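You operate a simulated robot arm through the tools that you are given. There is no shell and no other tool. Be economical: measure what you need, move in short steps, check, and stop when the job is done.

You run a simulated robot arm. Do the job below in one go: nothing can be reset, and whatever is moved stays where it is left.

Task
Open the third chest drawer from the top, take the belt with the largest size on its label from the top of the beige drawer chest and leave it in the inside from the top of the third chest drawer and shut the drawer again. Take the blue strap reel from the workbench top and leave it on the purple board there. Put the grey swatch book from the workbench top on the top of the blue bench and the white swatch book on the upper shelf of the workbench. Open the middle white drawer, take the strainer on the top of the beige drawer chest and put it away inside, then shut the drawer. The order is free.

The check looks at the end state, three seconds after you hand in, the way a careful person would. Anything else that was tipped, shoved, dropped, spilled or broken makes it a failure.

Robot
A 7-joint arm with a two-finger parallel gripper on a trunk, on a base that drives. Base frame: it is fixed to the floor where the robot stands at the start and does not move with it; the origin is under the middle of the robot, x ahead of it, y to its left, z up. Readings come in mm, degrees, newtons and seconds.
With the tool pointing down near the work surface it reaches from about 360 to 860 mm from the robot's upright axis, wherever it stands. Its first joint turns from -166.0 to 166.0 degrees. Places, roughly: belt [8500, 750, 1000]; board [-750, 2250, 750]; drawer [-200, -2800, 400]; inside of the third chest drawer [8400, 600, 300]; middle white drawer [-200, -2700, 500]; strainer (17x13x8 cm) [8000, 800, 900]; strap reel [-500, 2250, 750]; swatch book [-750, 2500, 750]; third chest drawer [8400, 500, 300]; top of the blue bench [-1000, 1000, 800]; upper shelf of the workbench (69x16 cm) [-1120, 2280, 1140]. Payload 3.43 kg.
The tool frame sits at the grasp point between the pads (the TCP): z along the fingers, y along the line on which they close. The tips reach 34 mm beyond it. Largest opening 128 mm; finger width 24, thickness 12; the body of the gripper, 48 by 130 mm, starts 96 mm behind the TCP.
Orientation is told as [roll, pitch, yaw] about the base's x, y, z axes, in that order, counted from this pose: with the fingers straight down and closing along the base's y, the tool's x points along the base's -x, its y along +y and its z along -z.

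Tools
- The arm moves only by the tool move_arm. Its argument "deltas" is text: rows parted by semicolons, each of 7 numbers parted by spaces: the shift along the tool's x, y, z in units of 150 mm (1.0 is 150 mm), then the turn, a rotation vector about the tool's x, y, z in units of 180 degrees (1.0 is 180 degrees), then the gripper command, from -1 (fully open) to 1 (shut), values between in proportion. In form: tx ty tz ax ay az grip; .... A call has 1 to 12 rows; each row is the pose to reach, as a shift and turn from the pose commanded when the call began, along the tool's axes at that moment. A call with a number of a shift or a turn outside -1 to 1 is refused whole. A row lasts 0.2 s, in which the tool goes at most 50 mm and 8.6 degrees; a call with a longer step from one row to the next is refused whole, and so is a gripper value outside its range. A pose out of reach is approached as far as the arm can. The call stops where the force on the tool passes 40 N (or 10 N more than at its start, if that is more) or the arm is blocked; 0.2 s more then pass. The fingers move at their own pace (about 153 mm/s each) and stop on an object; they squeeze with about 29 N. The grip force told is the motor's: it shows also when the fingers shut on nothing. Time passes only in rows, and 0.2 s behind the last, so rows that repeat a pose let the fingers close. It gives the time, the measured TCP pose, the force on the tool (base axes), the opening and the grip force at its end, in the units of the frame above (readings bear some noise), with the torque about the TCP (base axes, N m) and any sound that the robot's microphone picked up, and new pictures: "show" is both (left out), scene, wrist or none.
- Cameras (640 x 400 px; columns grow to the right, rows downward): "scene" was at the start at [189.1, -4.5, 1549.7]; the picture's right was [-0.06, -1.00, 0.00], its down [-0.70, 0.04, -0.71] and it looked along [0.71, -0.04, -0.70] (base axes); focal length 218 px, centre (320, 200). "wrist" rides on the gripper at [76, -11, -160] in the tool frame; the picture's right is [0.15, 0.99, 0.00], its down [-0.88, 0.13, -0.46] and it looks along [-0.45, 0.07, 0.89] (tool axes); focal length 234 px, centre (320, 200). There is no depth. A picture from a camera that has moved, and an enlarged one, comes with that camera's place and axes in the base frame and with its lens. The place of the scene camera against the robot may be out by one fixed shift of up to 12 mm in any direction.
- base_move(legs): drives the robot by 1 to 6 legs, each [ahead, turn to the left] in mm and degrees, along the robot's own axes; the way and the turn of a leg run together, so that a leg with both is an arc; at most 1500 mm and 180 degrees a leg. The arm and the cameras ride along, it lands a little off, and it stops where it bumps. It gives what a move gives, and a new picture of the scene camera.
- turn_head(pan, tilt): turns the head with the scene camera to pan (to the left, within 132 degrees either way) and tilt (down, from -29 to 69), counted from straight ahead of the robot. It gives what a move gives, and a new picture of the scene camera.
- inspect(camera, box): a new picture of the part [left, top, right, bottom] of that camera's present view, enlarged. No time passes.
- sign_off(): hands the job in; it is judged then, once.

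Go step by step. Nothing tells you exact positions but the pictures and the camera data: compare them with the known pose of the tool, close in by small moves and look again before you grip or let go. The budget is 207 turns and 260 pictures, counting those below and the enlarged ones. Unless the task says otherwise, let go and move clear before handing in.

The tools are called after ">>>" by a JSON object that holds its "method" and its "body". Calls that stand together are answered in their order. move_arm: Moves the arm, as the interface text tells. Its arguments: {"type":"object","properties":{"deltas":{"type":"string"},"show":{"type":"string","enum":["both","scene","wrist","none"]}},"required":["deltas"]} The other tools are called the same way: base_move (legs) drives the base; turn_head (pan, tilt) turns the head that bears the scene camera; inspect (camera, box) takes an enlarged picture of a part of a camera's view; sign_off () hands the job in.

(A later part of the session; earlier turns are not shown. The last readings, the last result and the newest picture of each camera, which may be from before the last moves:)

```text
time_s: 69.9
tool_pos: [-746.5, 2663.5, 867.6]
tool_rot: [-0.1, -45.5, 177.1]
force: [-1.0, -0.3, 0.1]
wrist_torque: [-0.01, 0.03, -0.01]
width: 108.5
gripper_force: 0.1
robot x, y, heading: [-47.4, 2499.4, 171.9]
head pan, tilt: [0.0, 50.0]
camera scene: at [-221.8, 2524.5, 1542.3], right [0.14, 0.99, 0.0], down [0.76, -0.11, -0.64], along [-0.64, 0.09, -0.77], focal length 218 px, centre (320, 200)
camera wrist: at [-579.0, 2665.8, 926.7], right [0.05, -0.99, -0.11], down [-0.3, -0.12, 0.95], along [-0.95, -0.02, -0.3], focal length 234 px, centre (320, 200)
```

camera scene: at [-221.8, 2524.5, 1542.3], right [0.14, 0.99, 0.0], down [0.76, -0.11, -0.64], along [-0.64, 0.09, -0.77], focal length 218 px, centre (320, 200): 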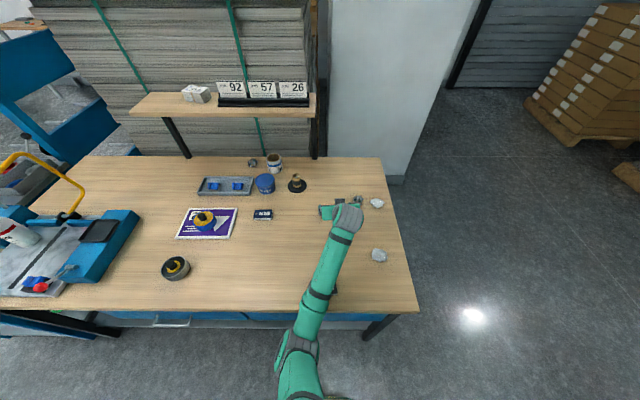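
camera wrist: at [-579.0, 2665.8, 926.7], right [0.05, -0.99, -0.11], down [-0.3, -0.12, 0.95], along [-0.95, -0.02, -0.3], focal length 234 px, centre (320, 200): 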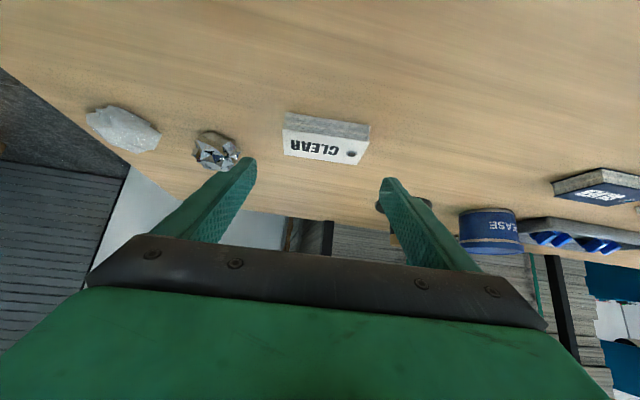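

Aligned. Final descent and close, then a slow lift.

>>> {"method": "move_arm", "body": {"deltas": "0.08 0 0.08 0 0 0 -0.7;0.125 0 0.12 0 0 0 -0.7;0.148 0 0.143 0 0 0 -0.7;0.148 0 0.143 0 0 0 1;0.148 0 0.143 0 0 0 1;0.148 0 0.143 0 0 0 1;0.148 0 0.143 0 0 0 1;0.148 0 0.143 0 0 0 1", "show": "wrist"}}

```text
time_s: 71.7
tool_pos: [-746.1, 2663.3, 838.8]
tool_rot: [-0.1, -45.5, 177.1]
force: [-0.2, 0.6, 0.1]
wrist_torque: [0.02, -0.03, -0.02]
width: 73.0
gripper_force: 29.1
robot x, y, heading: [-46.1, 2496.0, 171.8]
head pan, tilt: [0.0, 50.0]
camera wrist: at [-578.2, 2665.9, 897.0], right [0.05, -0.99, -0.11], down [-0.3, -0.12, 0.95], along [-0.95, -0.02, -0.3], focal length 234 px, centre (320, 200)
```

wrist: 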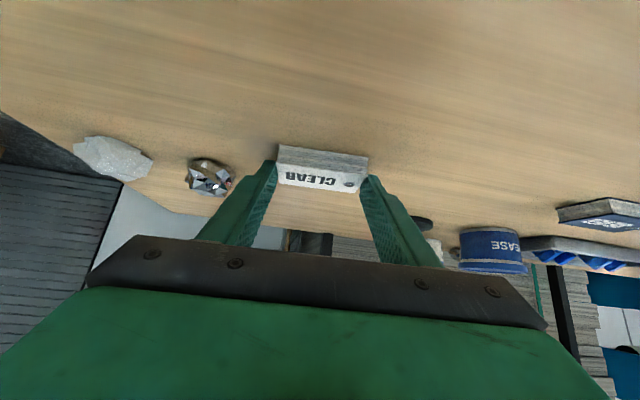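

Gripped at 73 mm. Slow lift.

>>> {"method": "move_arm", "body": {"deltas": "-0.02 0 -0.02 0 0 0 1;-0.06 0 -0.06 0 0 0 1;-0.11 0 -0.11 0 0 0 1;-0.17 0 -0.17 0 0 0 1;-0.24 0 -0.24 0 0 0 1;-0.3 0 -0.3 0 0 0 1", "show": "wrist"}}

```text
time_s: 73.1
tool_pos: [-744.7, 2664.8, 902.0]
tool_rot: [-0.1, -45.4, 177.0]
force: [0.7, 0.1, -0.7]
wrist_torque: [-0.02, 0.02, 0.0]
width: 72.8
gripper_force: 28.7
robot x, y, heading: [-44.4, 2498.3, 171.8]
head pan, tilt: [0.0, 50.0]
camera wrist: at [-578.0, 2665.9, 961.1], right [0.05, -0.99, -0.11], down [-0.3, -0.12, 0.95], along [-0.95, -0.02, -0.3], focal length 234 px, centre (320, 200)
```

wrist: 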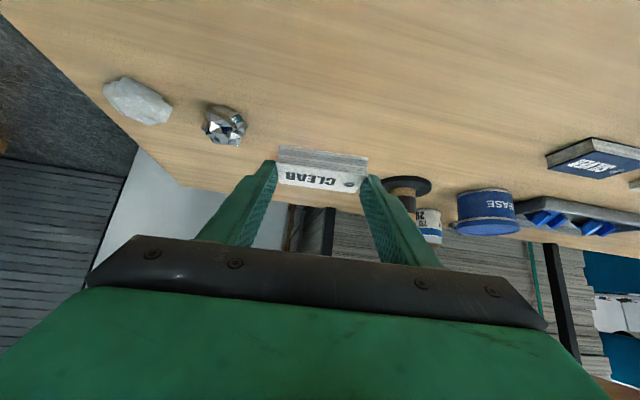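

Held level. Raising to ~1200 and retracting, then repositioning the base in front of the shelf's free end.

>>> {"method": "move_arm", "body": {"deltas": "-0.07 0 -0.07 0 0 0 1;-0.2 0 -0.2 0 0 0 1;-0.34 0 -0.34 0 0 0 1;-0.48 0 -0.48 0 0 0 1;-0.62 0 -0.61 0 0 0 1;-0.71 0 -0.7 0 0 0 1", "show": "none"}}

>>> {"method": "move_arm", "body": {"deltas": "-0.07 0 -0.07 0 0 0 1;-0.2 0 -0.2 0 0 0 1;-0.34 0 -0.34 0 0 0 1;-0.48 0 -0.48 0 0 0 1;-0.62 0 -0.61 0 0 0 1;-0.71 0 -0.7 0 0 0 1", "show": "none"}}

>>> {"method": "move_arm", "body": {"deltas": "0.07 0 -0.07 0 0 0 1;0.2 0 -0.2 0 0 0 1;0.34 0 -0.34 0 0 0 1;0.48 0 -0.48 0 0 0 1;0.62 0 -0.62 0 0 0 1;0.7 0 -0.71 0 0 0 1", "show": "none"}}

>>> {"method": "base_move", "body": {"legs": [[-300, 0], [0, 90]]}}

```text
time_s: 74.5
tool_pos: [-747.1, 2663.9, 1052.2]
tool_rot: [-0.1, -45.5, 177.1]
force: [-0.2, -0.3, -0.8]
wrist_torque: [0.01, -0.05, -0.01]
width: 73.0
gripper_force: 28.8
robot x, y, heading: [-44.8, 2498.4, 171.7]
head pan, tilt: [0.0, 50.0]
```

```text
time_s: 75.9
tool_pos: [-745.4, 2662.9, 1202.3]
tool_rot: [0.0, -45.4, 177.1]
force: [-0.4, -0.3, -0.1]
wrist_torque: [0.02, 0.02, -0.03]
width: 72.8
gripper_force: 28.1
robot x, y, heading: [-45.4, 2500.6, 171.9]
head pan, tilt: [0.0, 50.0]
```

```text
time_s: 77.3
tool_pos: [-595.4, 2653.0, 1200.0]
tool_rot: [-0.1, -45.4, 177.1]
force: [0.3, 0.3, -0.8]
wrist_torque: [0.01, 0.0, 0.0]
width: 72.7
gripper_force: 28.6
robot x, y, heading: [-43.9, 2496.5, 171.6]
head pan, tilt: [0.0, 50.0]
```

```text
time_s: 83.6
tool_pos: [88.5, 1908.1, 1201.5]
tool_rot: [-0.1, -45.5, -93.9]
force: [0.2, 0.0, -0.2]
wrist_torque: [0.0, 0.0, -0.02]
width: 73.1
gripper_force: 29.1
robot x, y, heading: [255.6, 2455.6, -99.3]
head pan, tilt: [0.0, 50.0]
camera scene: at [228.0, 2275.1, 1542.3], right [-0.99, 0.16, 0.0], down [0.12, 0.76, -0.64], along [-0.1, -0.63, -0.77], focal length 218 px, centre (320, 200)
```

scene: 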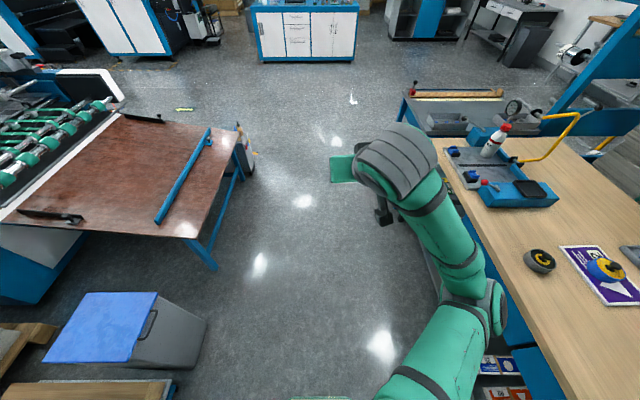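

Book still held. Driving along the table and turning back toward it.

>>> {"method": "base_move", "body": {"legs": [[620, 0], [0, -89]]}}

>>> {"method": "turn_head", "body": {"pan": 0, "tilt": 30}}

```text
time_s: 91.3
tool_pos: [-400.4, 1985.7, 1200.6]
tool_rot: [-0.1, -45.5, 178.4]
force: [-0.3, -0.4, -0.4]
wrist_torque: [0.01, -0.03, -0.01]
width: 73.0
gripper_force: 28.8
robot x, y, heading: [151.9, 1839.7, 173.1]
head pan, tilt: [0.0, 50.0]
camera scene: at [-24.1, 1863.5, 1542.3], right [0.12, 0.99, 0.0], down [0.76, -0.09, -0.64], along [-0.64, 0.08, -0.77], focal length 218 px, centre (320, 200)
```

scene: 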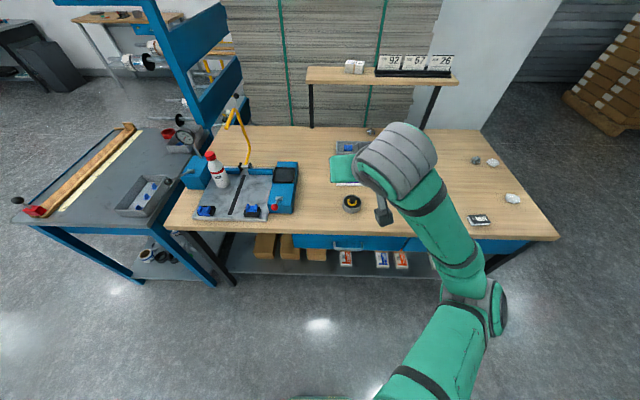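

```text
time_s: 92.2
tool_pos: [-400.8, 1984.5, 1200.7]
tool_rot: [-0.1, -45.5, 178.4]
force: [-1.7, 0.2, 0.1]
wrist_torque: [-0.02, -0.01, 0.0]
width: 73.1
gripper_force: 28.9
robot x, y, heading: [155.1, 1840.5, 173.1]
head pan, tilt: [0.0, 30.0]
camera scene: at [-37.4, 1865.1, 1571.7], right [0.12, 0.99, 0.0], down [0.5, -0.06, -0.87], along [-0.86, 0.1, -0.5], focal length 218 px, centre (320, 200)
```

scene: 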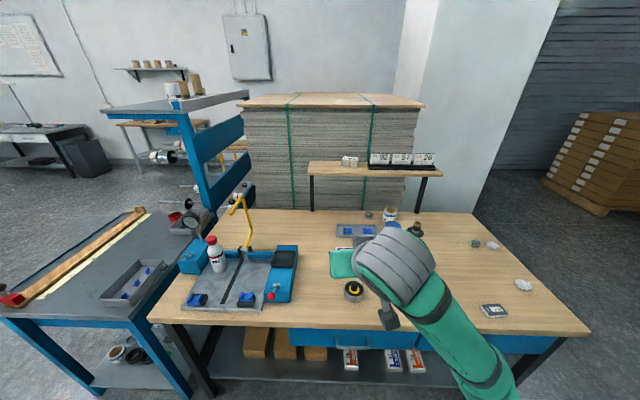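

Shelf's free left end confirmed (~y 1925–2130). Moving forward carefully.

>>> {"method": "base_move", "body": {"legs": [[335, 0]]}}

```text
time_s: 94.3
tool_pos: [-729.9, 2023.6, 1201.2]
tool_rot: [-0.1, -45.6, 178.6]
force: [0.0, 0.5, -0.7]
wrist_torque: [-0.04, -0.03, 0.0]
width: 72.9
gripper_force: 29.1
robot x, y, heading: [-174.2, 1884.4, 173.2]
head pan, tilt: [0.0, 30.0]
camera scene: at [-365.9, 1904.5, 1571.8], right [0.12, 0.99, 0.0], down [0.5, -0.06, -0.87], along [-0.86, 0.1, -0.5], focal length 218 px, centre (320, 200)
```

scene: 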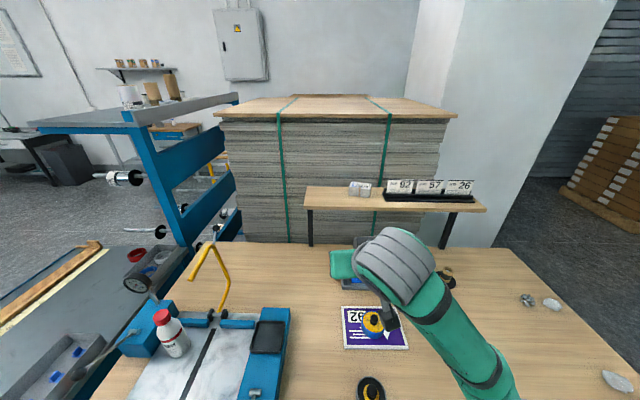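

Now extending toward the shelf, first up 30 mm, then forward in 150 mm calls.

>>> {"method": "move_arm", "body": {"deltas": "-0.07 0 -0.07 0 0 0 1;-0.14 0 -0.14 0 0 0 1;-0.28 0 0 0 0 0 1;-0.42 0 0.14 0 0 0 1;-0.56 0 0.28 0 0 0 1;-0.7 0 0.43 0 0 0 1;-0.84 0 0.57 0 0 0 1", "show": "none"}}

>>> {"method": "move_arm", "body": {"deltas": "-0.14 0 0.14 0 0 0 1;-0.28 0 0.28 0 0 0 1;-0.42 0 0.43 0 0 0 1;-0.56 0 0.57 0 0 0 1;-0.7 0 0.71 0 0 0 1", "show": "both"}}

```text
time_s: 96.0
tool_pos: [-878.4, 2029.3, 1230.0]
tool_rot: [-0.1, -45.5, 178.5]
force: [0.3, -0.2, -0.8]
wrist_torque: [0.0, -0.01, 0.01]
width: 73.0
gripper_force: 29.4
robot x, y, heading: [-174.5, 1882.3, 173.3]
head pan, tilt: [0.0, 30.0]
```

```text
time_s: 97.2
tool_pos: [-1028.4, 2031.5, 1230.4]
tool_rot: [-0.1, -45.4, 178.5]
force: [-1.0, 0.0, -0.6]
wrist_torque: [-0.02, -0.01, 0.02]
width: 73.1
gripper_force: 28.9
robot x, y, heading: [-170.4, 1879.1, 173.0]
head pan, tilt: [0.0, 30.0]
camera scene: at [-365.8, 1904.5, 1571.8], right [0.12, 0.99, 0.0], down [0.5, -0.06, -0.87], along [-0.86, 0.1, -0.5], focal length 218 px, centre (320, 200)
camera wrist: at [-861.6, 2037.7, 1290.0], right [0.08, -0.99, -0.11], down [-0.3, -0.12, 0.95], along [-0.95, -0.04, -0.3], focal length 234 px, centre (320, 200)
```

scene: 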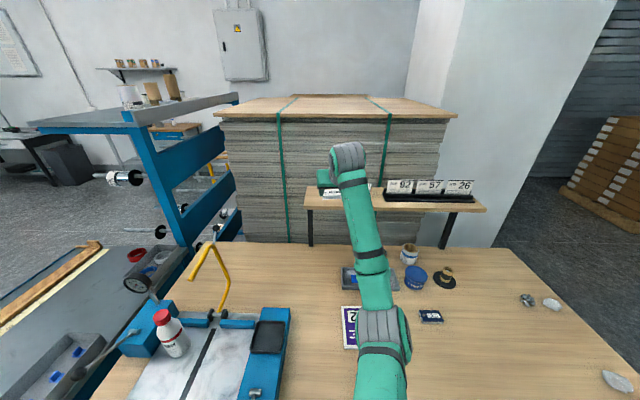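
wrist: 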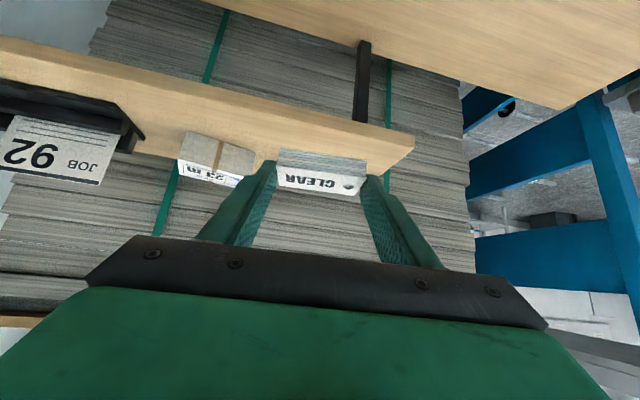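

Shelf end at (-1079,1934); the wrapped stack starts at y≈2120. Advancing ~92 mm and shifting 15 mm away from the stack.

>>> {"method": "move_arm", "body": {"deltas": "-0.1 0.03 0.1 0 0 0 1;-0.2 0.06 0.2 0 0 0 1;-0.3 0.1 0.3 0 0 0 1;-0.38 0.1 0.39 0 0 0 1;-0.43 0.1 0.438 0 0 0 1", "show": "both"}}

```text
time_s: 98.3
tool_pos: [-1121.6, 2019.9, 1231.8]
tool_rot: [-0.1, -45.5, 178.6]
force: [0.9, 0.5, 0.0]
wrist_torque: [0.0, -0.02, 0.02]
width: 72.8
gripper_force: 29.0
robot x, y, heading: [-172.5, 1881.2, 173.2]
head pan, tilt: [0.0, 30.0]
camera scene: at [-366.0, 1904.5, 1571.8], right [0.12, 0.99, 0.0], down [0.5, -0.06, -0.87], along [-0.86, 0.1, -0.5], focal length 218 px, centre (320, 200)
camera wrist: at [-954.8, 2025.7, 1289.1], right [0.08, -0.99, -0.11], down [-0.3, -0.12, 0.95], along [-0.95, -0.04, -0.3], focal length 234 px, centre (320, 200)
```

scene: 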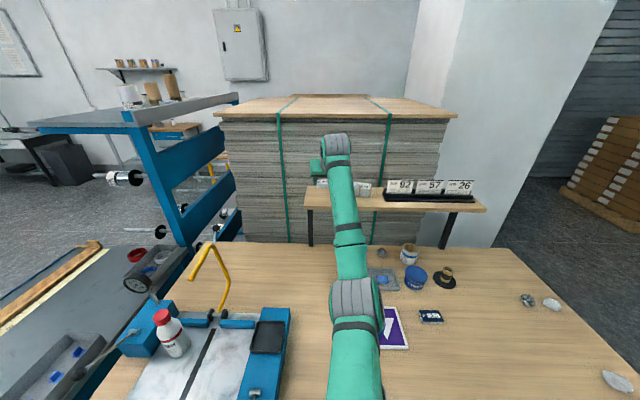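
wrist: 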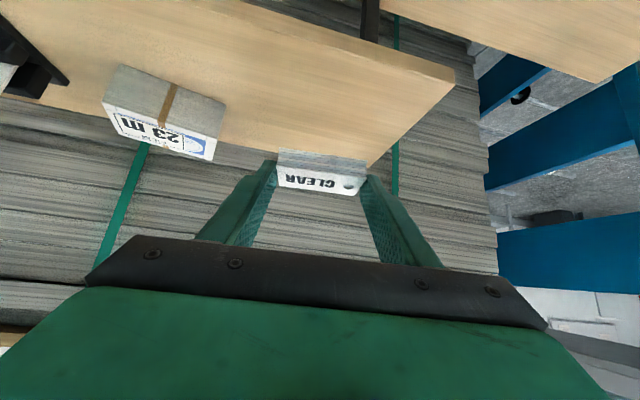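

Book is over the shelf. Lowering until light contact.

>>> {"method": "move_arm", "body": {"deltas": "0.08 0 0.08 0 0 0 1;0.16 0 0.155 0 0 0 1;0.21 0 0.205 0 0 0 1;0.225 0 0.22 0 0 0 1;0.235 0 0.23 0 0 0 1", "show": "wrist"}}

```text
time_s: 99.5
tool_pos: [-1121.2, 2020.2, 1181.3]
tool_rot: [-0.2, -45.5, 178.5]
force: [-0.1, 0.1, -0.2]
wrist_torque: [-0.01, -0.04, 0.02]
width: 73.1
gripper_force: 28.4
robot x, y, heading: [-173.7, 1880.6, 173.3]
head pan, tilt: [0.0, 30.0]
camera wrist: at [-953.2, 2025.4, 1240.0], right [0.08, -0.99, -0.11], down [-0.3, -0.12, 0.95], along [-0.95, -0.04, -0.3], focal length 234 px, centre (320, 200)
```

wrist: 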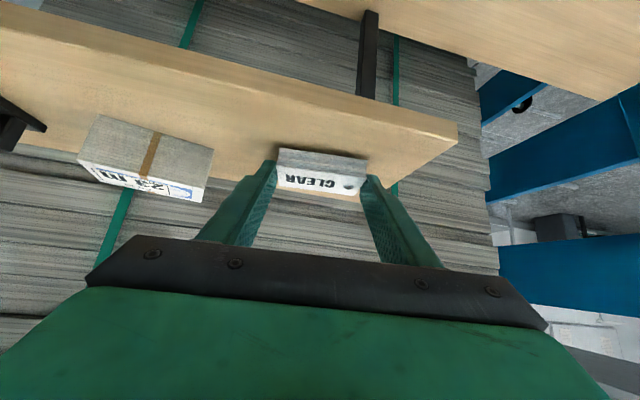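

>>> {"method": "move_arm", "body": {"deltas": "0.005 0 0.005 0 0 0 1;0.01 0 0.01 0 0 0 1;0.015 0 0.015 0 0 0 1;0.015 0 0.015 0 0 0 1", "show": "none"}}

```text
time_s: 100.5
tool_pos: [-1121.0, 2019.7, 1178.3]
tool_rot: [0.0, -45.5, 178.4]
force: [-0.3, -0.6, -0.2]
wrist_torque: [-0.03, 0.01, 0.04]
width: 73.0
gripper_force: 29.5
robot x, y, heading: [-172.5, 1882.9, 173.1]
head pan, tilt: [0.0, 30.0]
```

>>> {"method": "move_arm", "body": {"deltas": "0.007 0 0.007 0 0 0 1;0.014 0 0.014 0 0 0 1;0.014 0 0.014 0 0 0 1", "show": "none"}}

>>> {"method": "inspect", "body": {"camera": "wrist", "box": [220, 100, 420, 225]}}

```text
time_s: 101.3
tool_pos: [-1120.7, 2020.1, 1177.2]
tool_rot: [-0.1, -45.6, 178.5]
force: [0.7, -0.3, 5.6]
wrist_torque: [-0.03, 0.02, -0.04]
width: 72.9
gripper_force: 29.9
robot x, y, heading: [-175.5, 1880.8, 173.2]
head pan, tilt: [0.0, 30.0]
```

```text
3.20 times, centred on (320, 162) of wrist
camera zoom: at [-953.7, 2025.7, 1234.7], right [0.08, -0.99, -0.11], down [-0.29, -0.12, 0.95], along [-0.95, -0.04, -0.3], focal length 749 px, centre (320, 320)
```

zoom: 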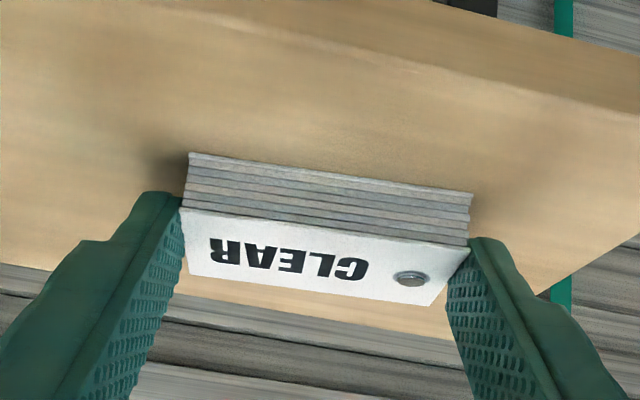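

Contact made. Opening a little and withdrawing along the tool axis.

>>> {"method": "move_arm", "body": {"deltas": "0 0 0 0 0 0 0;0 0 0 0 0 0 -0.4;0 0 0 0 0 0 -0.4;0 0 -0.2 0 0 0 -0.4;0 0 -0.5 0 0 0 -0.4;0 0 -0.8 0 0 0 -0.4;0 0 -1 0 0 0 -0.4", "show": "both"}}

```text
time_s: 103.0
tool_pos: [-1015.7, 2019.0, 1280.9]
tool_rot: [-0.1, -45.5, 178.4]
force: [0.7, 0.4, -0.3]
wrist_torque: [0.01, -0.01, 0.0]
width: 89.6
gripper_force: 0.1
robot x, y, heading: [-175.6, 1876.9, 173.2]
head pan, tilt: [0.0, 30.0]
camera scene: at [-366.1, 1904.4, 1571.8], right [0.12, 0.99, 0.0], down [0.5, -0.06, -0.87], along [-0.86, 0.1, -0.5], focal length 218 px, centre (320, 200)
camera wrist: at [-848.3, 2024.0, 1338.4], right [0.08, -0.99, -0.11], down [-0.3, -0.12, 0.95], along [-0.95, -0.04, -0.3], focal length 234 px, centre (320, 200)
```

scene: 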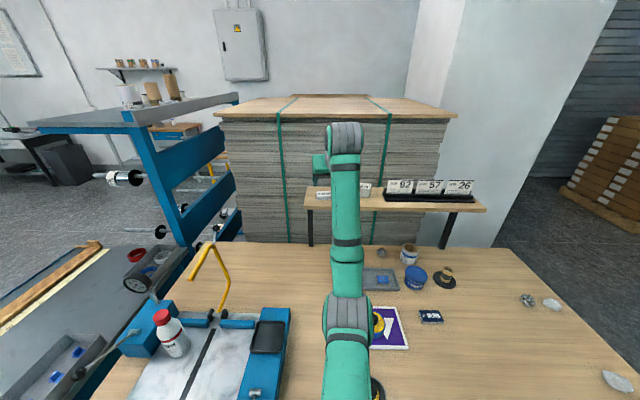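
wrist: 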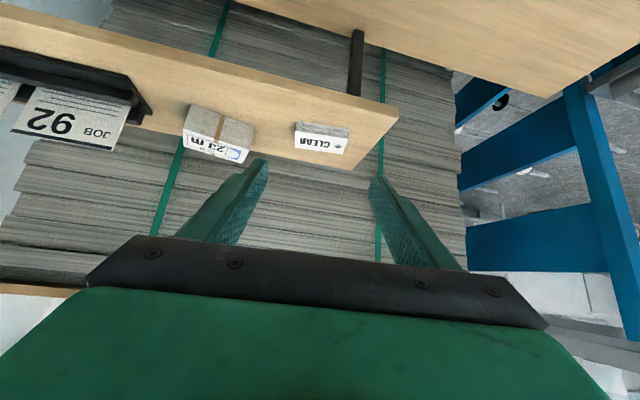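

White book is on the shelf. Retracting the arm and returning tool to vertical.

>>> {"method": "move_arm", "body": {"deltas": "0.23 0 -0.24 0 0 0 -0.4;0.46 0 -0.48 0 0 0 -0.4;0.7 0 -0.71 0 0 0 -1", "show": "none"}}

>>> {"method": "move_arm", "body": {"deltas": "0.12 0 -0.12 0 0.042 0 -1;0.24 0 -0.24 0 0.084 0 -1;0.36 0 -0.36 0 0.126 0 -1;0.48 0 -0.48 0 0.168 0 -1;0.6 0 -0.6 0 0.21 0 -1;0.7 0 -0.71 0 0.2528 0 -1", "show": "none"}}

>>> {"method": "base_move", "body": {"legs": [[-335, 0], [0, -88], [640, 0]]}}

```text
time_s: 103.8
tool_pos: [-864.1, 2013.4, 1280.7]
tool_rot: [-0.2, -45.3, 178.6]
force: [-1.4, -0.4, 0.5]
wrist_torque: [0.05, -0.02, -0.04]
width: 127.9
gripper_force: 0.1
robot x, y, heading: [-171.3, 1885.8, 173.2]
head pan, tilt: [0.0, 30.0]
```

```text
time_s: 105.2
tool_pos: [-714.7, 2008.5, 1281.1]
tool_rot: [-0.1, 0.2, 178.4]
force: [0.7, 0.1, -0.3]
wrist_torque: [0.01, -0.01, -0.02]
width: 127.8
gripper_force: 0.0
robot x, y, heading: [-174.6, 1881.1, 173.3]
head pan, tilt: [0.0, 30.0]
```

```text
time_s: 114.8
tool_pos: [330.3, 3016.8, 1281.1]
tool_rot: [-0.1, 0.0, 90.0]
force: [0.4, -0.3, -0.5]
wrist_torque: [0.03, -0.02, 0.02]
width: 128.2
gripper_force: 0.1
robot x, y, heading: [219.6, 2471.8, 84.7]
head pan, tilt: [0.0, 30.0]
camera scene: at [238.7, 2668.3, 1571.8], right [1.0, -0.09, 0.0], down [-0.05, -0.5, -0.87], along [0.08, 0.86, -0.5], focal length 218 px, centre (320, 200)
```

scene: 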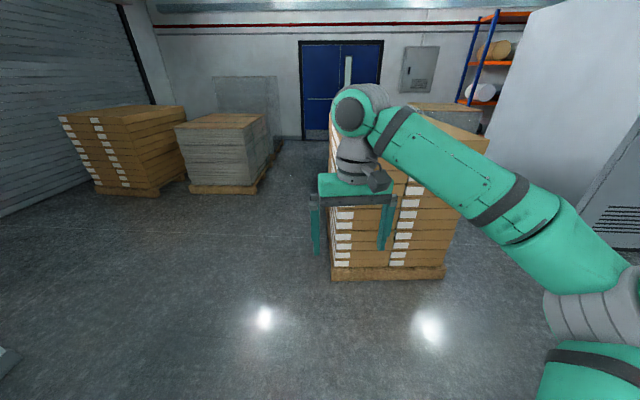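

>>> {"method": "base_move", "body": {"legs": [[0, 87.5]]}}

>>> {"method": "turn_head", "body": {"pan": 0, "tilt": 50}}

```text
time_s: 119.4
tool_pos: [-318.5, 2613.7, 1280.9]
tool_rot: [-0.2, 0.0, 177.1]
force: [-0.1, -0.1, 0.1]
wrist_torque: [0.01, 0.0, -0.01]
width: 128.0
gripper_force: 0.0
robot x, y, heading: [217.2, 2474.3, 171.8]
head pan, tilt: [0.0, 30.0]
camera scene: at [27.3, 2501.6, 1571.8], right [0.14, 0.99, 0.0], down [0.49, -0.07, -0.87], along [-0.86, 0.12, -0.5], focal length 218 px, centre (320, 200)
```

scene: 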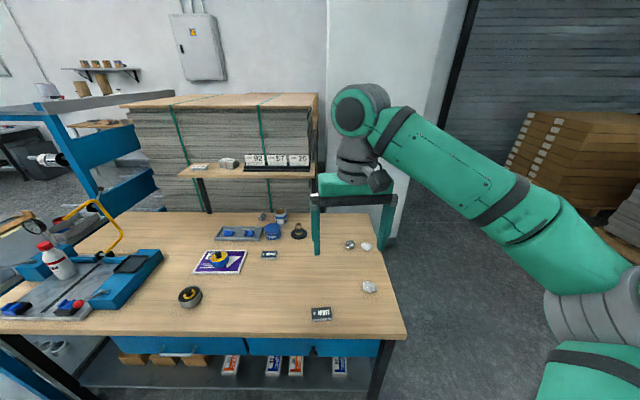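

```text
time_s: 120.2
tool_pos: [-318.1, 2613.4, 1281.8]
tool_rot: [0.0, 0.0, 177.0]
force: [-0.2, 0.2, -0.1]
wrist_torque: [0.0, 0.01, 0.0]
width: 127.9
gripper_force: 0.0
robot x, y, heading: [213.9, 2474.1, 171.9]
head pan, tilt: [0.0, 50.0]
camera scene: at [40.6, 2499.7, 1542.3], right [0.14, 0.99, 0.0], down [0.76, -0.11, -0.64], along [-0.64, 0.09, -0.77], focal length 218 px, centre (320, 200)
```

scene: 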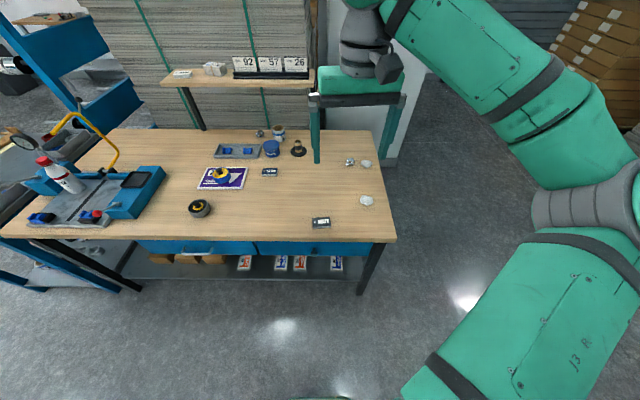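

Grey "MATT" book at ≈(-450,2573). Moving above it.

>>> {"method": "move_arm", "body": {"deltas": "-0.25 0.1 0.2 0 0 0 -1;-0.5 0.2 0.4 0 0 0 -1;-0.75 0.3 0.6 0 0 0 -1;-0.87 0.31 0.8 0 0 0 -1;-0.87 0.31 1 0 0 0 -1", "show": "none"}}

>>> {"method": "move_arm", "body": {"deltas": "0 0 0.33 0 0 0 -1;0 0 0.66 0 0 0 -1;0 0 0.99 0 0 0 -1", "show": "both"}}

```text
refused: row 1 steps farther than a row can; nothing moved
```

```text
time_s: 121.0
tool_pos: [-316.2, 2614.2, 1131.2]
tool_rot: [-0.2, 0.0, 177.1]
force: [-0.3, 0.3, 0.1]
wrist_torque: [0.01, 0.03, 0.01]
width: 128.1
gripper_force: 0.0
robot x, y, heading: [217.9, 2469.0, 171.8]
head pan, tilt: [0.0, 50.0]
camera scene: at [40.8, 2499.6, 1542.3], right [0.14, 0.99, 0.0], down [0.76, -0.11, -0.64], along [-0.64, 0.09, -0.77], focal length 218 px, centre (320, 200)
camera wrist: at [-239.0, 2619.6, 1292.0], right [0.1, -1.0, 0.0], down [-0.89, -0.09, 0.46], along [-0.45, -0.04, -0.89], focal length 234 px, centre (320, 200)
```

scene: 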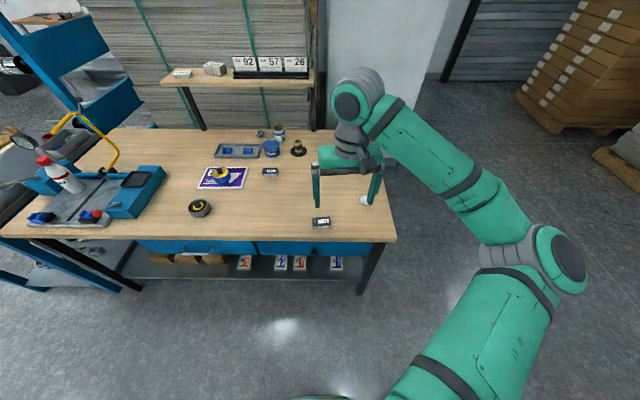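
wrist: 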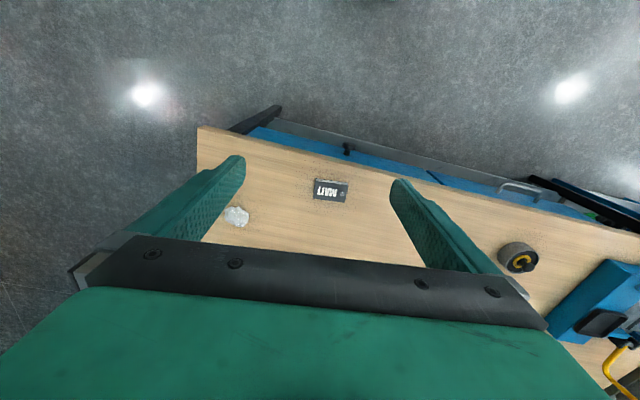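

>>> {"method": "move_arm", "body": {"deltas": "-0.23 0.08 0.1 0 0 0 -0.7;-0.46 0.15 0.3 0 0 0 -0.7;-0.68 0.23 0.5 0 0 0 -0.7;-0.9 0.3 0.7 0 0 0 -0.7;-0.9 0.3 1 0 0 0 -0.7", "show": "wrist"}}

```text
time_s: 122.2
tool_pos: [-453.0, 2574.9, 984.8]
tool_rot: [0.0, 0.1, 177.0]
force: [0.4, 0.9, 0.5]
wrist_torque: [0.0, 0.04, 0.0]
width: 108.6
gripper_force: 0.1
robot x, y, heading: [220.4, 2470.1, 171.8]
head pan, tilt: [0.0, 50.0]
camera wrist: at [-377.0, 2581.8, 1144.1], right [0.1, -1.0, 0.0], down [-0.89, -0.09, 0.46], along [-0.45, -0.04, -0.89], focal length 234 px, centre (320, 200)
```

wrist: 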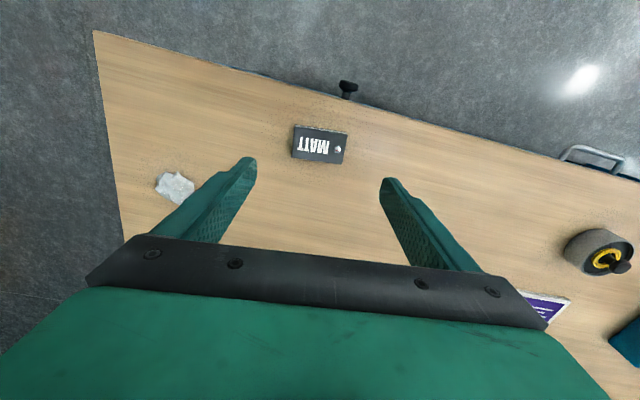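

Centred. Descending and gripping.

>>> {"method": "move_arm", "body": {"deltas": "-0.01 0 0.3 0 0 0 -0.7;-0.01 0 0.6 0 0 0 -0.7;-0.01 0 0.85 0 0 0 -0.7;-0.01 0 0.93 0 0 0 -0.7;-0.01 0 0.975 0 0 0 -0.7;-0.01 0 0.975 0 0 0 1;-0.01 0 0.975 0 0 0 1;-0.01 0 0.975 0 0 0 1;-0.01 0 0.975 0 0 0 1", "show": "none"}}

>>> {"method": "move_arm", "body": {"deltas": "0 0 -0.03 0 0 0 1;0 0 -0.09 0 0 0 1;0 0 -0.18 0 0 0 1;0 0 -0.3 0 0 0 1;0 0 -0.45 0 0 0 1;0 0 -0.6 0 0 0 1", "show": "wrist"}}

```text
time_s: 124.2
tool_pos: [-456.0, 2576.3, 836.4]
tool_rot: [-0.1, 0.0, 177.0]
force: [0.8, 0.2, 0.2]
wrist_torque: [0.0, -0.03, 0.0]
width: 73.0
gripper_force: 29.5
robot x, y, heading: [220.8, 2474.8, 171.8]
head pan, tilt: [0.0, 50.0]
```

```text
time_s: 125.6
tool_pos: [-456.3, 2576.4, 928.1]
tool_rot: [-0.1, -0.1, 177.2]
force: [-0.2, -0.7, -1.3]
wrist_torque: [0.01, 0.0, 0.01]
width: 73.1
gripper_force: 28.9
robot x, y, heading: [218.7, 2474.8, 171.9]
head pan, tilt: [0.0, 50.0]
camera wrist: at [-379.8, 2582.8, 1087.8], right [0.1, -1.0, 0.0], down [-0.89, -0.09, 0.45], along [-0.45, -0.04, -0.89], focal length 234 px, centre (320, 200)
```

wrist: 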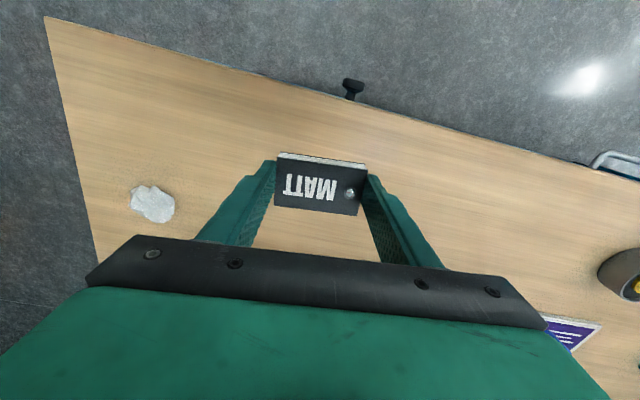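

Held. Raising and driving to in front of the blue bench.

>>> {"method": "move_arm", "body": {"deltas": "0 0 -0.15 0 0 0 1;0 0 -0.4 0 0 0 1;0 0 -0.7 0 0 0 1;0 0 -1 0 0 0 1", "show": "none"}}

>>> {"method": "base_move", "body": {"legs": [[0, 93.7], [1450, 0], [0, -88]]}}

>>> {"method": "turn_head", "body": {"pan": 0, "tilt": 40}}

```text
time_s: 126.6
tool_pos: [-457.1, 2575.7, 1075.9]
tool_rot: [-0.1, 0.2, 177.0]
force: [-0.9, -1.0, -0.9]
wrist_torque: [-0.01, -0.06, 0.02]
width: 73.3
gripper_force: 29.0
robot x, y, heading: [219.5, 2475.8, 171.9]
head pan, tilt: [0.0, 50.0]
```

```text
time_s: 142.4
tool_pos: [-625.4, 1074.0, 1076.4]
tool_rot: [-0.1, 0.0, -178.5]
force: [0.6, -0.7, -0.5]
wrist_torque: [0.01, -0.02, -0.01]
width: 73.0
gripper_force: 28.9
robot x, y, heading: [54.3, 1027.6, 176.3]
head pan, tilt: [0.0, 50.0]
camera scene: at [-123.8, 1036.2, 1542.3], right [0.07, 1.0, 0.0], down [0.76, -0.05, -0.64], along [-0.64, 0.04, -0.77], focal length 218 px, centre (320, 200)
```

scene: 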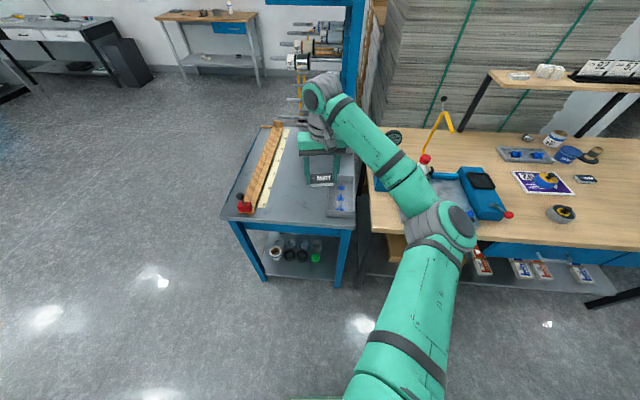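

```text
time_s: 143.2
tool_pos: [-627.4, 1074.0, 1076.9]
tool_rot: [-0.1, -0.1, -178.4]
force: [-0.9, 0.5, 0.2]
wrist_torque: [0.0, -0.02, 0.03]
width: 72.9
gripper_force: 29.0
robot x, y, heading: [55.6, 1024.3, 176.4]
head pan, tilt: [0.0, 40.0]
camera scene: at [-131.7, 1036.7, 1556.4], right [0.07, 1.0, 0.0], down [0.64, -0.04, -0.77], along [-0.76, 0.05, -0.64], focal length 218 px, centre (320, 200)
```

scene: 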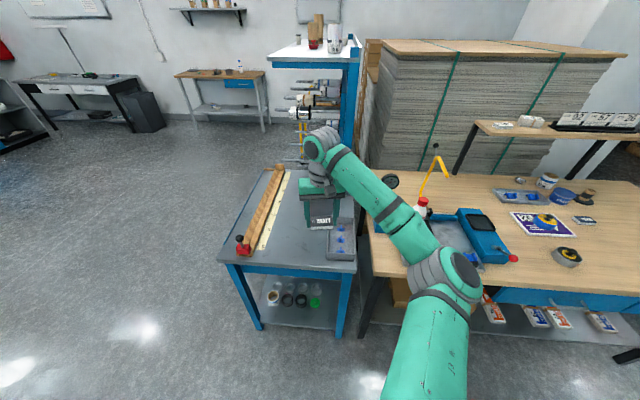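

The blue bench has free top between the ruler and the tray. Moving the book over there for a closer look.

>>> {"method": "move_arm", "body": {"deltas": "-0.13 0.1 0 0 0 0 1;-0.32 0.25 0 0 0 0 1;-0.52 0.42 0 0 0 0 1;-0.72 0.58 0 0 0 0 1;-0.91 0.735 0 0 0 0 1", "show": "both"}}

```text
time_s: 144.4
tool_pos: [-759.4, 961.1, 1075.7]
tool_rot: [0.0, 0.1, -178.6]
force: [-0.8, 1.2, 0.0]
wrist_torque: [-0.11, 0.0, 0.01]
width: 73.0
gripper_force: 29.4
robot x, y, heading: [53.5, 1026.8, 176.2]
head pan, tilt: [0.0, 40.0]
camera scene: at [-131.7, 1037.3, 1556.4], right [0.07, 1.0, 0.0], down [0.64, -0.04, -0.77], along [-0.76, 0.05, -0.64], focal length 218 px, centre (320, 200)
camera wrist: at [-683.9, 973.3, 1236.1], right [0.17, -0.99, 0.0], down [-0.88, -0.15, 0.45], along [-0.45, -0.08, -0.89], focal length 234 px, centre (320, 200)
```

scene: 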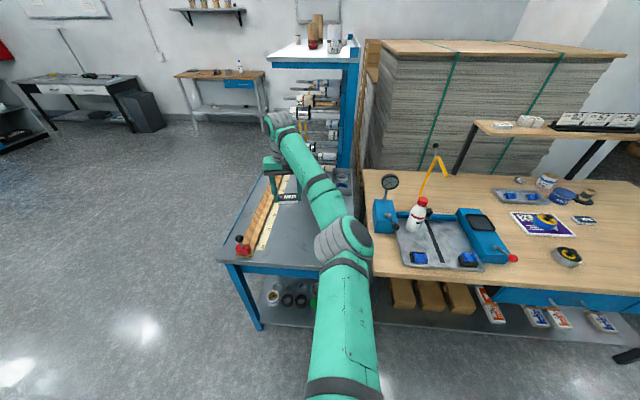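
wrist: 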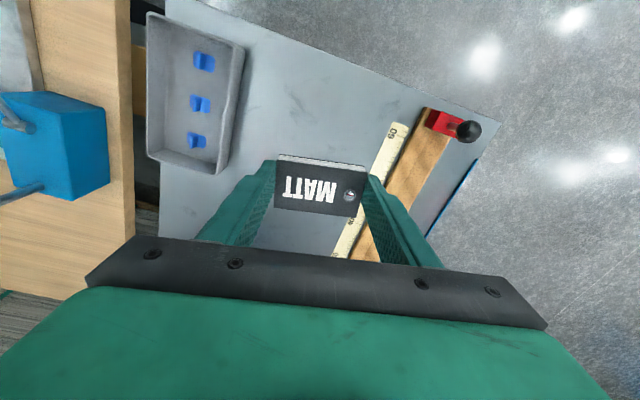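

Free area confirmed at ≈(-735,975). Lowering there in stages.

>>> {"method": "move_arm", "body": {"deltas": "0.05 -0.03 0.15 0 0 0 1;0.11 -0.06 0.4 0 0 0 1;0.16 -0.09 0.7 0 0 0 1;0.16 -0.09 1 0 0 0 1", "show": "wrist"}}

```text
time_s: 145.4
tool_pos: [-734.2, 976.3, 924.8]
tool_rot: [0.0, 0.0, -178.6]
force: [0.7, 0.4, -1.1]
wrist_torque: [-0.04, 0.0, -0.01]
width: 73.0
gripper_force: 28.9
robot x, y, heading: [53.3, 1024.0, 176.5]
head pan, tilt: [0.0, 40.0]
camera wrist: at [-659.5, 988.0, 1085.3], right [0.17, -0.98, 0.0], down [-0.88, -0.15, 0.46], along [-0.45, -0.08, -0.89], focal length 234 px, centre (320, 200)
```

wrist: 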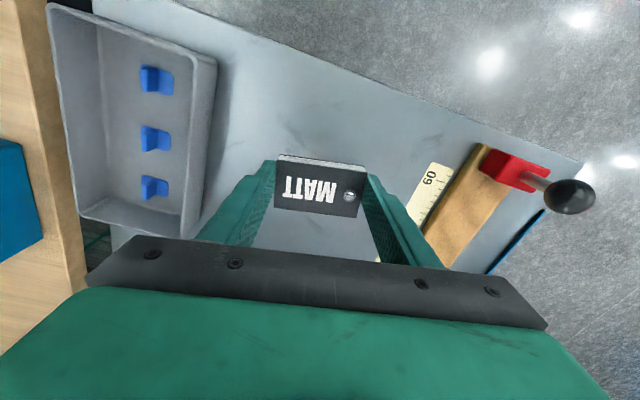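

>>> {"method": "move_arm", "body": {"deltas": "0 0 0.07 0 0 0 1;0 0 0.14 0 0 0 1;0 0 0.2 0 0 0 1;0 0 0.26 0 0 0 1", "show": "wrist"}}

```text
time_s: 146.4
tool_pos: [-737.4, 973.8, 888.5]
tool_rot: [-0.2, 0.1, -178.6]
force: [-0.6, -0.3, -0.9]
wrist_torque: [0.0, 0.01, -0.01]
width: 73.1
gripper_force: 29.5
robot x, y, heading: [54.6, 1024.7, 176.2]
head pan, tilt: [0.0, 40.0]
camera wrist: at [-661.1, 986.5, 1047.9], right [0.17, -0.98, 0.0], down [-0.88, -0.15, 0.46], along [-0.45, -0.08, -0.89], focal length 234 px, centre (320, 200)
```

wrist: 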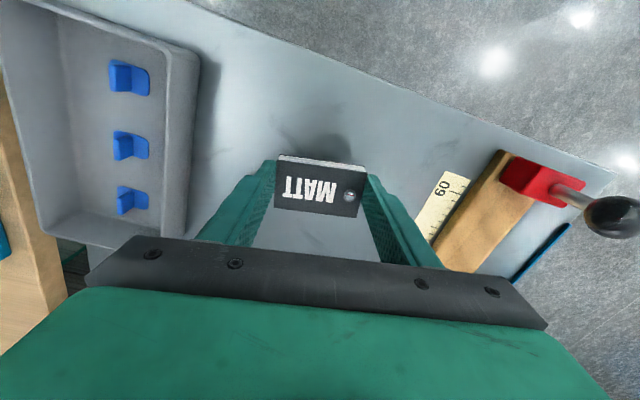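

>>> {"method": "move_arm", "body": {"deltas": "0 0 0.05 0 0 0 1;0 0 0.09 0 0 0 1;0 0 0.12 0 0 0 1;0 0 0.15 0 0 0 1", "show": "none"}}

>>> {"method": "move_arm", "body": {"deltas": "0 0 0.02 0 0 0 1;0 0 0.04 0 0 0 1;0 0 0.06 0 0 0 1", "show": "wrist"}}

```text
time_s: 147.4
tool_pos: [-734.8, 974.4, 864.7]
tool_rot: [-0.1, 0.0, -178.4]
force: [0.6, 0.7, 0.0]
wrist_torque: [-0.02, -0.04, 0.0]
width: 72.9
gripper_force: 28.7
robot x, y, heading: [56.6, 1023.7, 176.0]
head pan, tilt: [0.0, 40.0]
```

```text
time_s: 148.2
tool_pos: [-736.1, 975.3, 856.1]
tool_rot: [-0.1, 0.0, -178.5]
force: [-0.1, 0.4, -0.1]
wrist_torque: [-0.02, -0.04, -0.01]
width: 73.0
gripper_force: 29.0
robot x, y, heading: [52.3, 1026.0, 176.3]
head pan, tilt: [0.0, 40.0]
camera wrist: at [-660.5, 986.8, 1016.7], right [0.17, -0.98, 0.0], down [-0.88, -0.15, 0.46], along [-0.45, -0.08, -0.89], focal length 234 px, centre (320, 200)
```

wrist: 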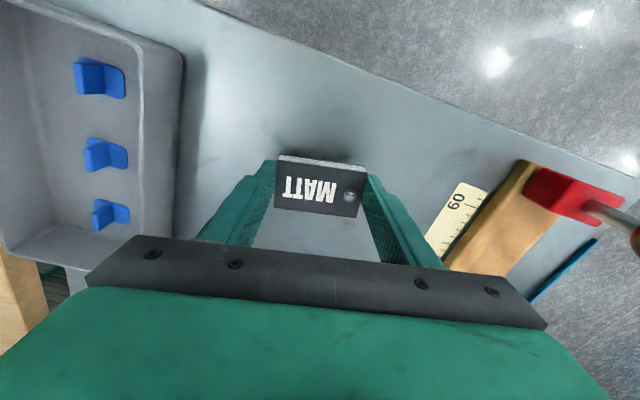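

>>> {"method": "move_arm", "body": {"deltas": "0 0 0.02 0 0 0 1;0 0 0.04 0 0 0 1;0 0 0.05 0 0 0 1", "show": "none"}}

>>> {"method": "move_arm", "body": {"deltas": "0 0 0.01 0 0 0 1;0 0 0.02 0 0 0 1", "show": "none"}}

>>> {"method": "inspect", "body": {"camera": "wrist", "box": [220, 100, 420, 225]}}

```text
time_s: 149.0
tool_pos: [-735.6, 973.7, 849.7]
tool_rot: [-0.1, 0.0, -178.5]
force: [-0.1, -0.2, -1.0]
wrist_torque: [0.03, 0.02, 0.01]
width: 72.9
gripper_force: 29.2
robot x, y, heading: [55.5, 1023.9, 176.3]
head pan, tilt: [0.0, 40.0]
```

```text
time_s: 149.6
tool_pos: [-736.0, 974.4, 845.6]
tool_rot: [-0.1, 0.0, -178.4]
force: [-0.5, 0.8, -0.3]
wrist_torque: [0.01, 0.01, 0.03]
width: 72.8
gripper_force: 29.1
robot x, y, heading: [58.6, 1022.9, 176.2]
head pan, tilt: [0.0, 40.0]
```

```text
3.20 times, centred on (320, 162) of wrist
camera zoom: at [-660.1, 986.6, 1006.1], right [0.17, -0.98, 0.0], down [-0.88, -0.15, 0.46], along [-0.45, -0.08, -0.89], focal length 749 px, centre (320, 320)
```

zoom: 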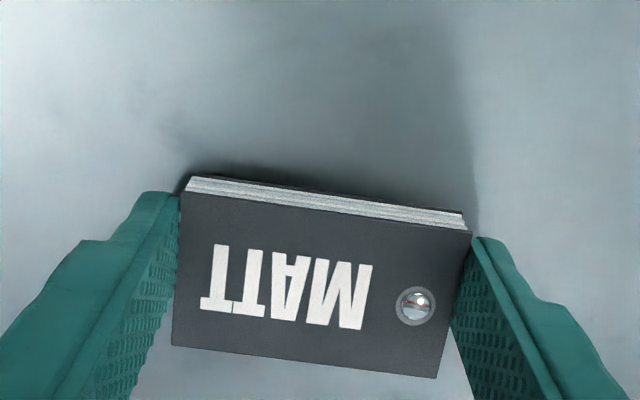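

>>> {"method": "move_arm", "body": {"deltas": "0 0 0.02 0 0 0 1;0 0 0.04 0 0 0 1", "show": "none"}}

>>> {"method": "move_arm", "body": {"deltas": "0 0 0.01 0 0 0 1;0 0 0.02 0 0 0 1", "show": "none"}}

>>> {"method": "inspect", "body": {"camera": "wrist", "box": [220, 100, 420, 225]}}

```text
time_s: 150.2
tool_pos: [-734.8, 973.7, 839.3]
tool_rot: [-0.1, 0.0, -178.4]
force: [0.0, -0.1, -0.2]
wrist_torque: [-0.01, -0.01, -0.01]
width: 72.9
gripper_force: 29.0
robot x, y, heading: [51.5, 1025.4, 176.2]
head pan, tilt: [0.0, 40.0]
```

```text
time_s: 150.8
tool_pos: [-735.1, 974.9, 837.3]
tool_rot: [-0.1, 0.1, -178.4]
force: [0.6, -1.1, -0.3]
wrist_torque: [0.0, 0.04, 0.0]
width: 72.8
gripper_force: 29.1
robot x, y, heading: [53.6, 1019.7, 176.6]
head pan, tilt: [0.0, 40.0]
```

```text
3.20 times, centred on (320, 162) of wrist
camera zoom: at [-659.6, 986.5, 997.0], right [0.17, -0.98, 0.0], down [-0.88, -0.15, 0.45], along [-0.45, -0.08, -0.89], focal length 749 px, centre (320, 320)
```

zoom: 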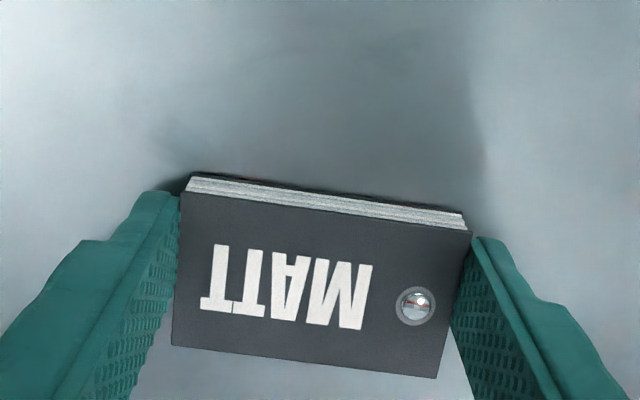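

Nearly touching; a few more small steps.

>>> {"method": "move_arm", "body": {"deltas": "0 0 0.012 0 0 0 1;0 0 0.025 0 0 0 1", "show": "none"}}

>>> {"method": "move_arm", "body": {"deltas": "0 0 0.01 0 0 0 1;0 0 0.015 0 0 0 1", "show": "none"}}

>>> {"method": "inspect", "body": {"camera": "wrist", "box": [220, 100, 420, 225]}}

```text
time_s: 151.4
tool_pos: [-735.6, 972.8, 835.0]
tool_rot: [0.0, -0.2, -178.4]
force: [6.4, -1.1, 24.2]
wrist_torque: [-0.07, -0.41, -0.01]
width: 72.9
gripper_force: 28.9
robot x, y, heading: [52.6, 1026.1, 176.3]
head pan, tilt: [0.0, 40.0]
```

```text
time_s: 152.1
tool_pos: [-736.5, 974.3, 833.6]
tool_rot: [0.0, -0.4, -178.3]
force: [-0.8, -0.5, 6.9]
wrist_torque: [0.02, -0.07, -0.04]
width: 73.1
gripper_force: 28.9
robot x, y, heading: [53.2, 1026.0, 176.4]
head pan, tilt: [0.0, 40.0]
stopped in row 2: the force on the tool passed its limit at 41 N (the readings are from after the stop); the commanded pose is now the measured one
```

```text
3.20 times, centred on (320, 162) of wrist
camera zoom: at [-660.5, 986.8, 994.0], right [0.17, -0.98, 0.0], down [-0.87, -0.15, 0.46], along [-0.45, -0.08, -0.89], focal length 749 px, centre (320, 320)
```

zoom: 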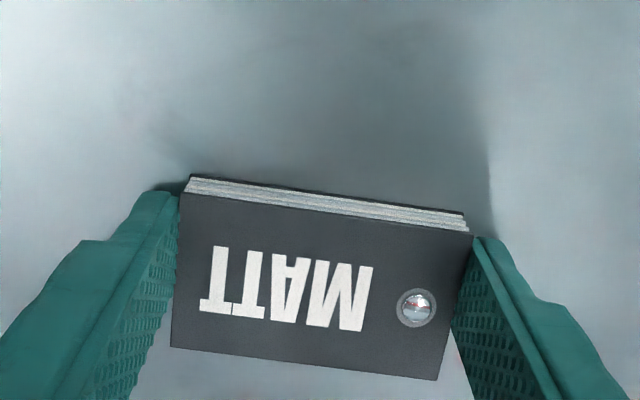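

Contact (bench also at z≈799). Releasing and rising.

>>> {"method": "move_arm", "body": {"deltas": "0 0 -0.01 0 0 0 0;0 0 -0.01 0 0 0 -0.7;0 0 -0.01 0 0 0 -0.7;0 0 -0.2 0 0 0 -0.7;0 0 -0.5 0 0 0 -0.7;0 0 -0.8 0 0 0 -0.7;0 0 -1 0 0 0 -0.7", "show": "both"}}

```text
time_s: 153.7
tool_pos: [-736.3, 974.8, 983.8]
tool_rot: [0.1, -0.2, -178.4]
force: [-0.4, 0.6, 0.1]
wrist_torque: [0.03, -0.01, 0.0]
width: 108.7
gripper_force: 0.1
robot x, y, heading: [56.5, 1023.5, 176.0]
head pan, tilt: [0.0, 40.0]
camera scene: at [-131.9, 1036.5, 1556.4], right [0.07, 1.0, 0.0], down [0.64, -0.04, -0.77], along [-0.76, 0.05, -0.64], focal length 218 px, centre (320, 200)
camera wrist: at [-661.1, 987.0, 1143.3], right [0.17, -0.98, 0.0], down [-0.88, -0.15, 0.46], along [-0.45, -0.08, -0.89], focal length 234 px, centre (320, 200)
```

scene: 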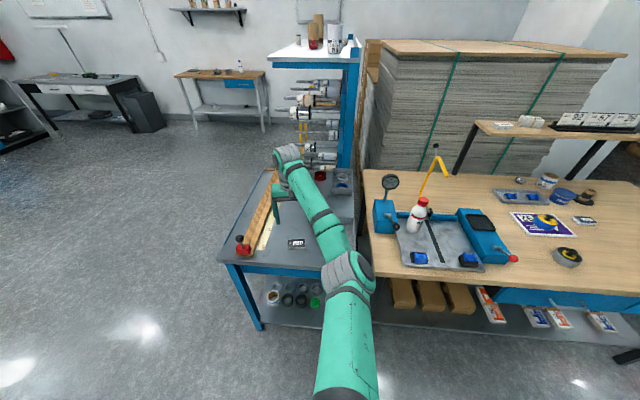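
wrist: 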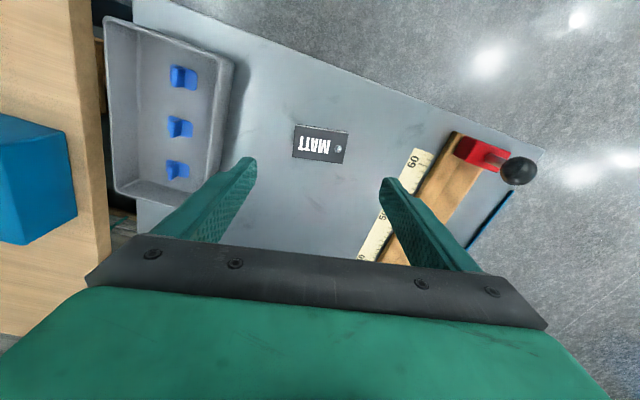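

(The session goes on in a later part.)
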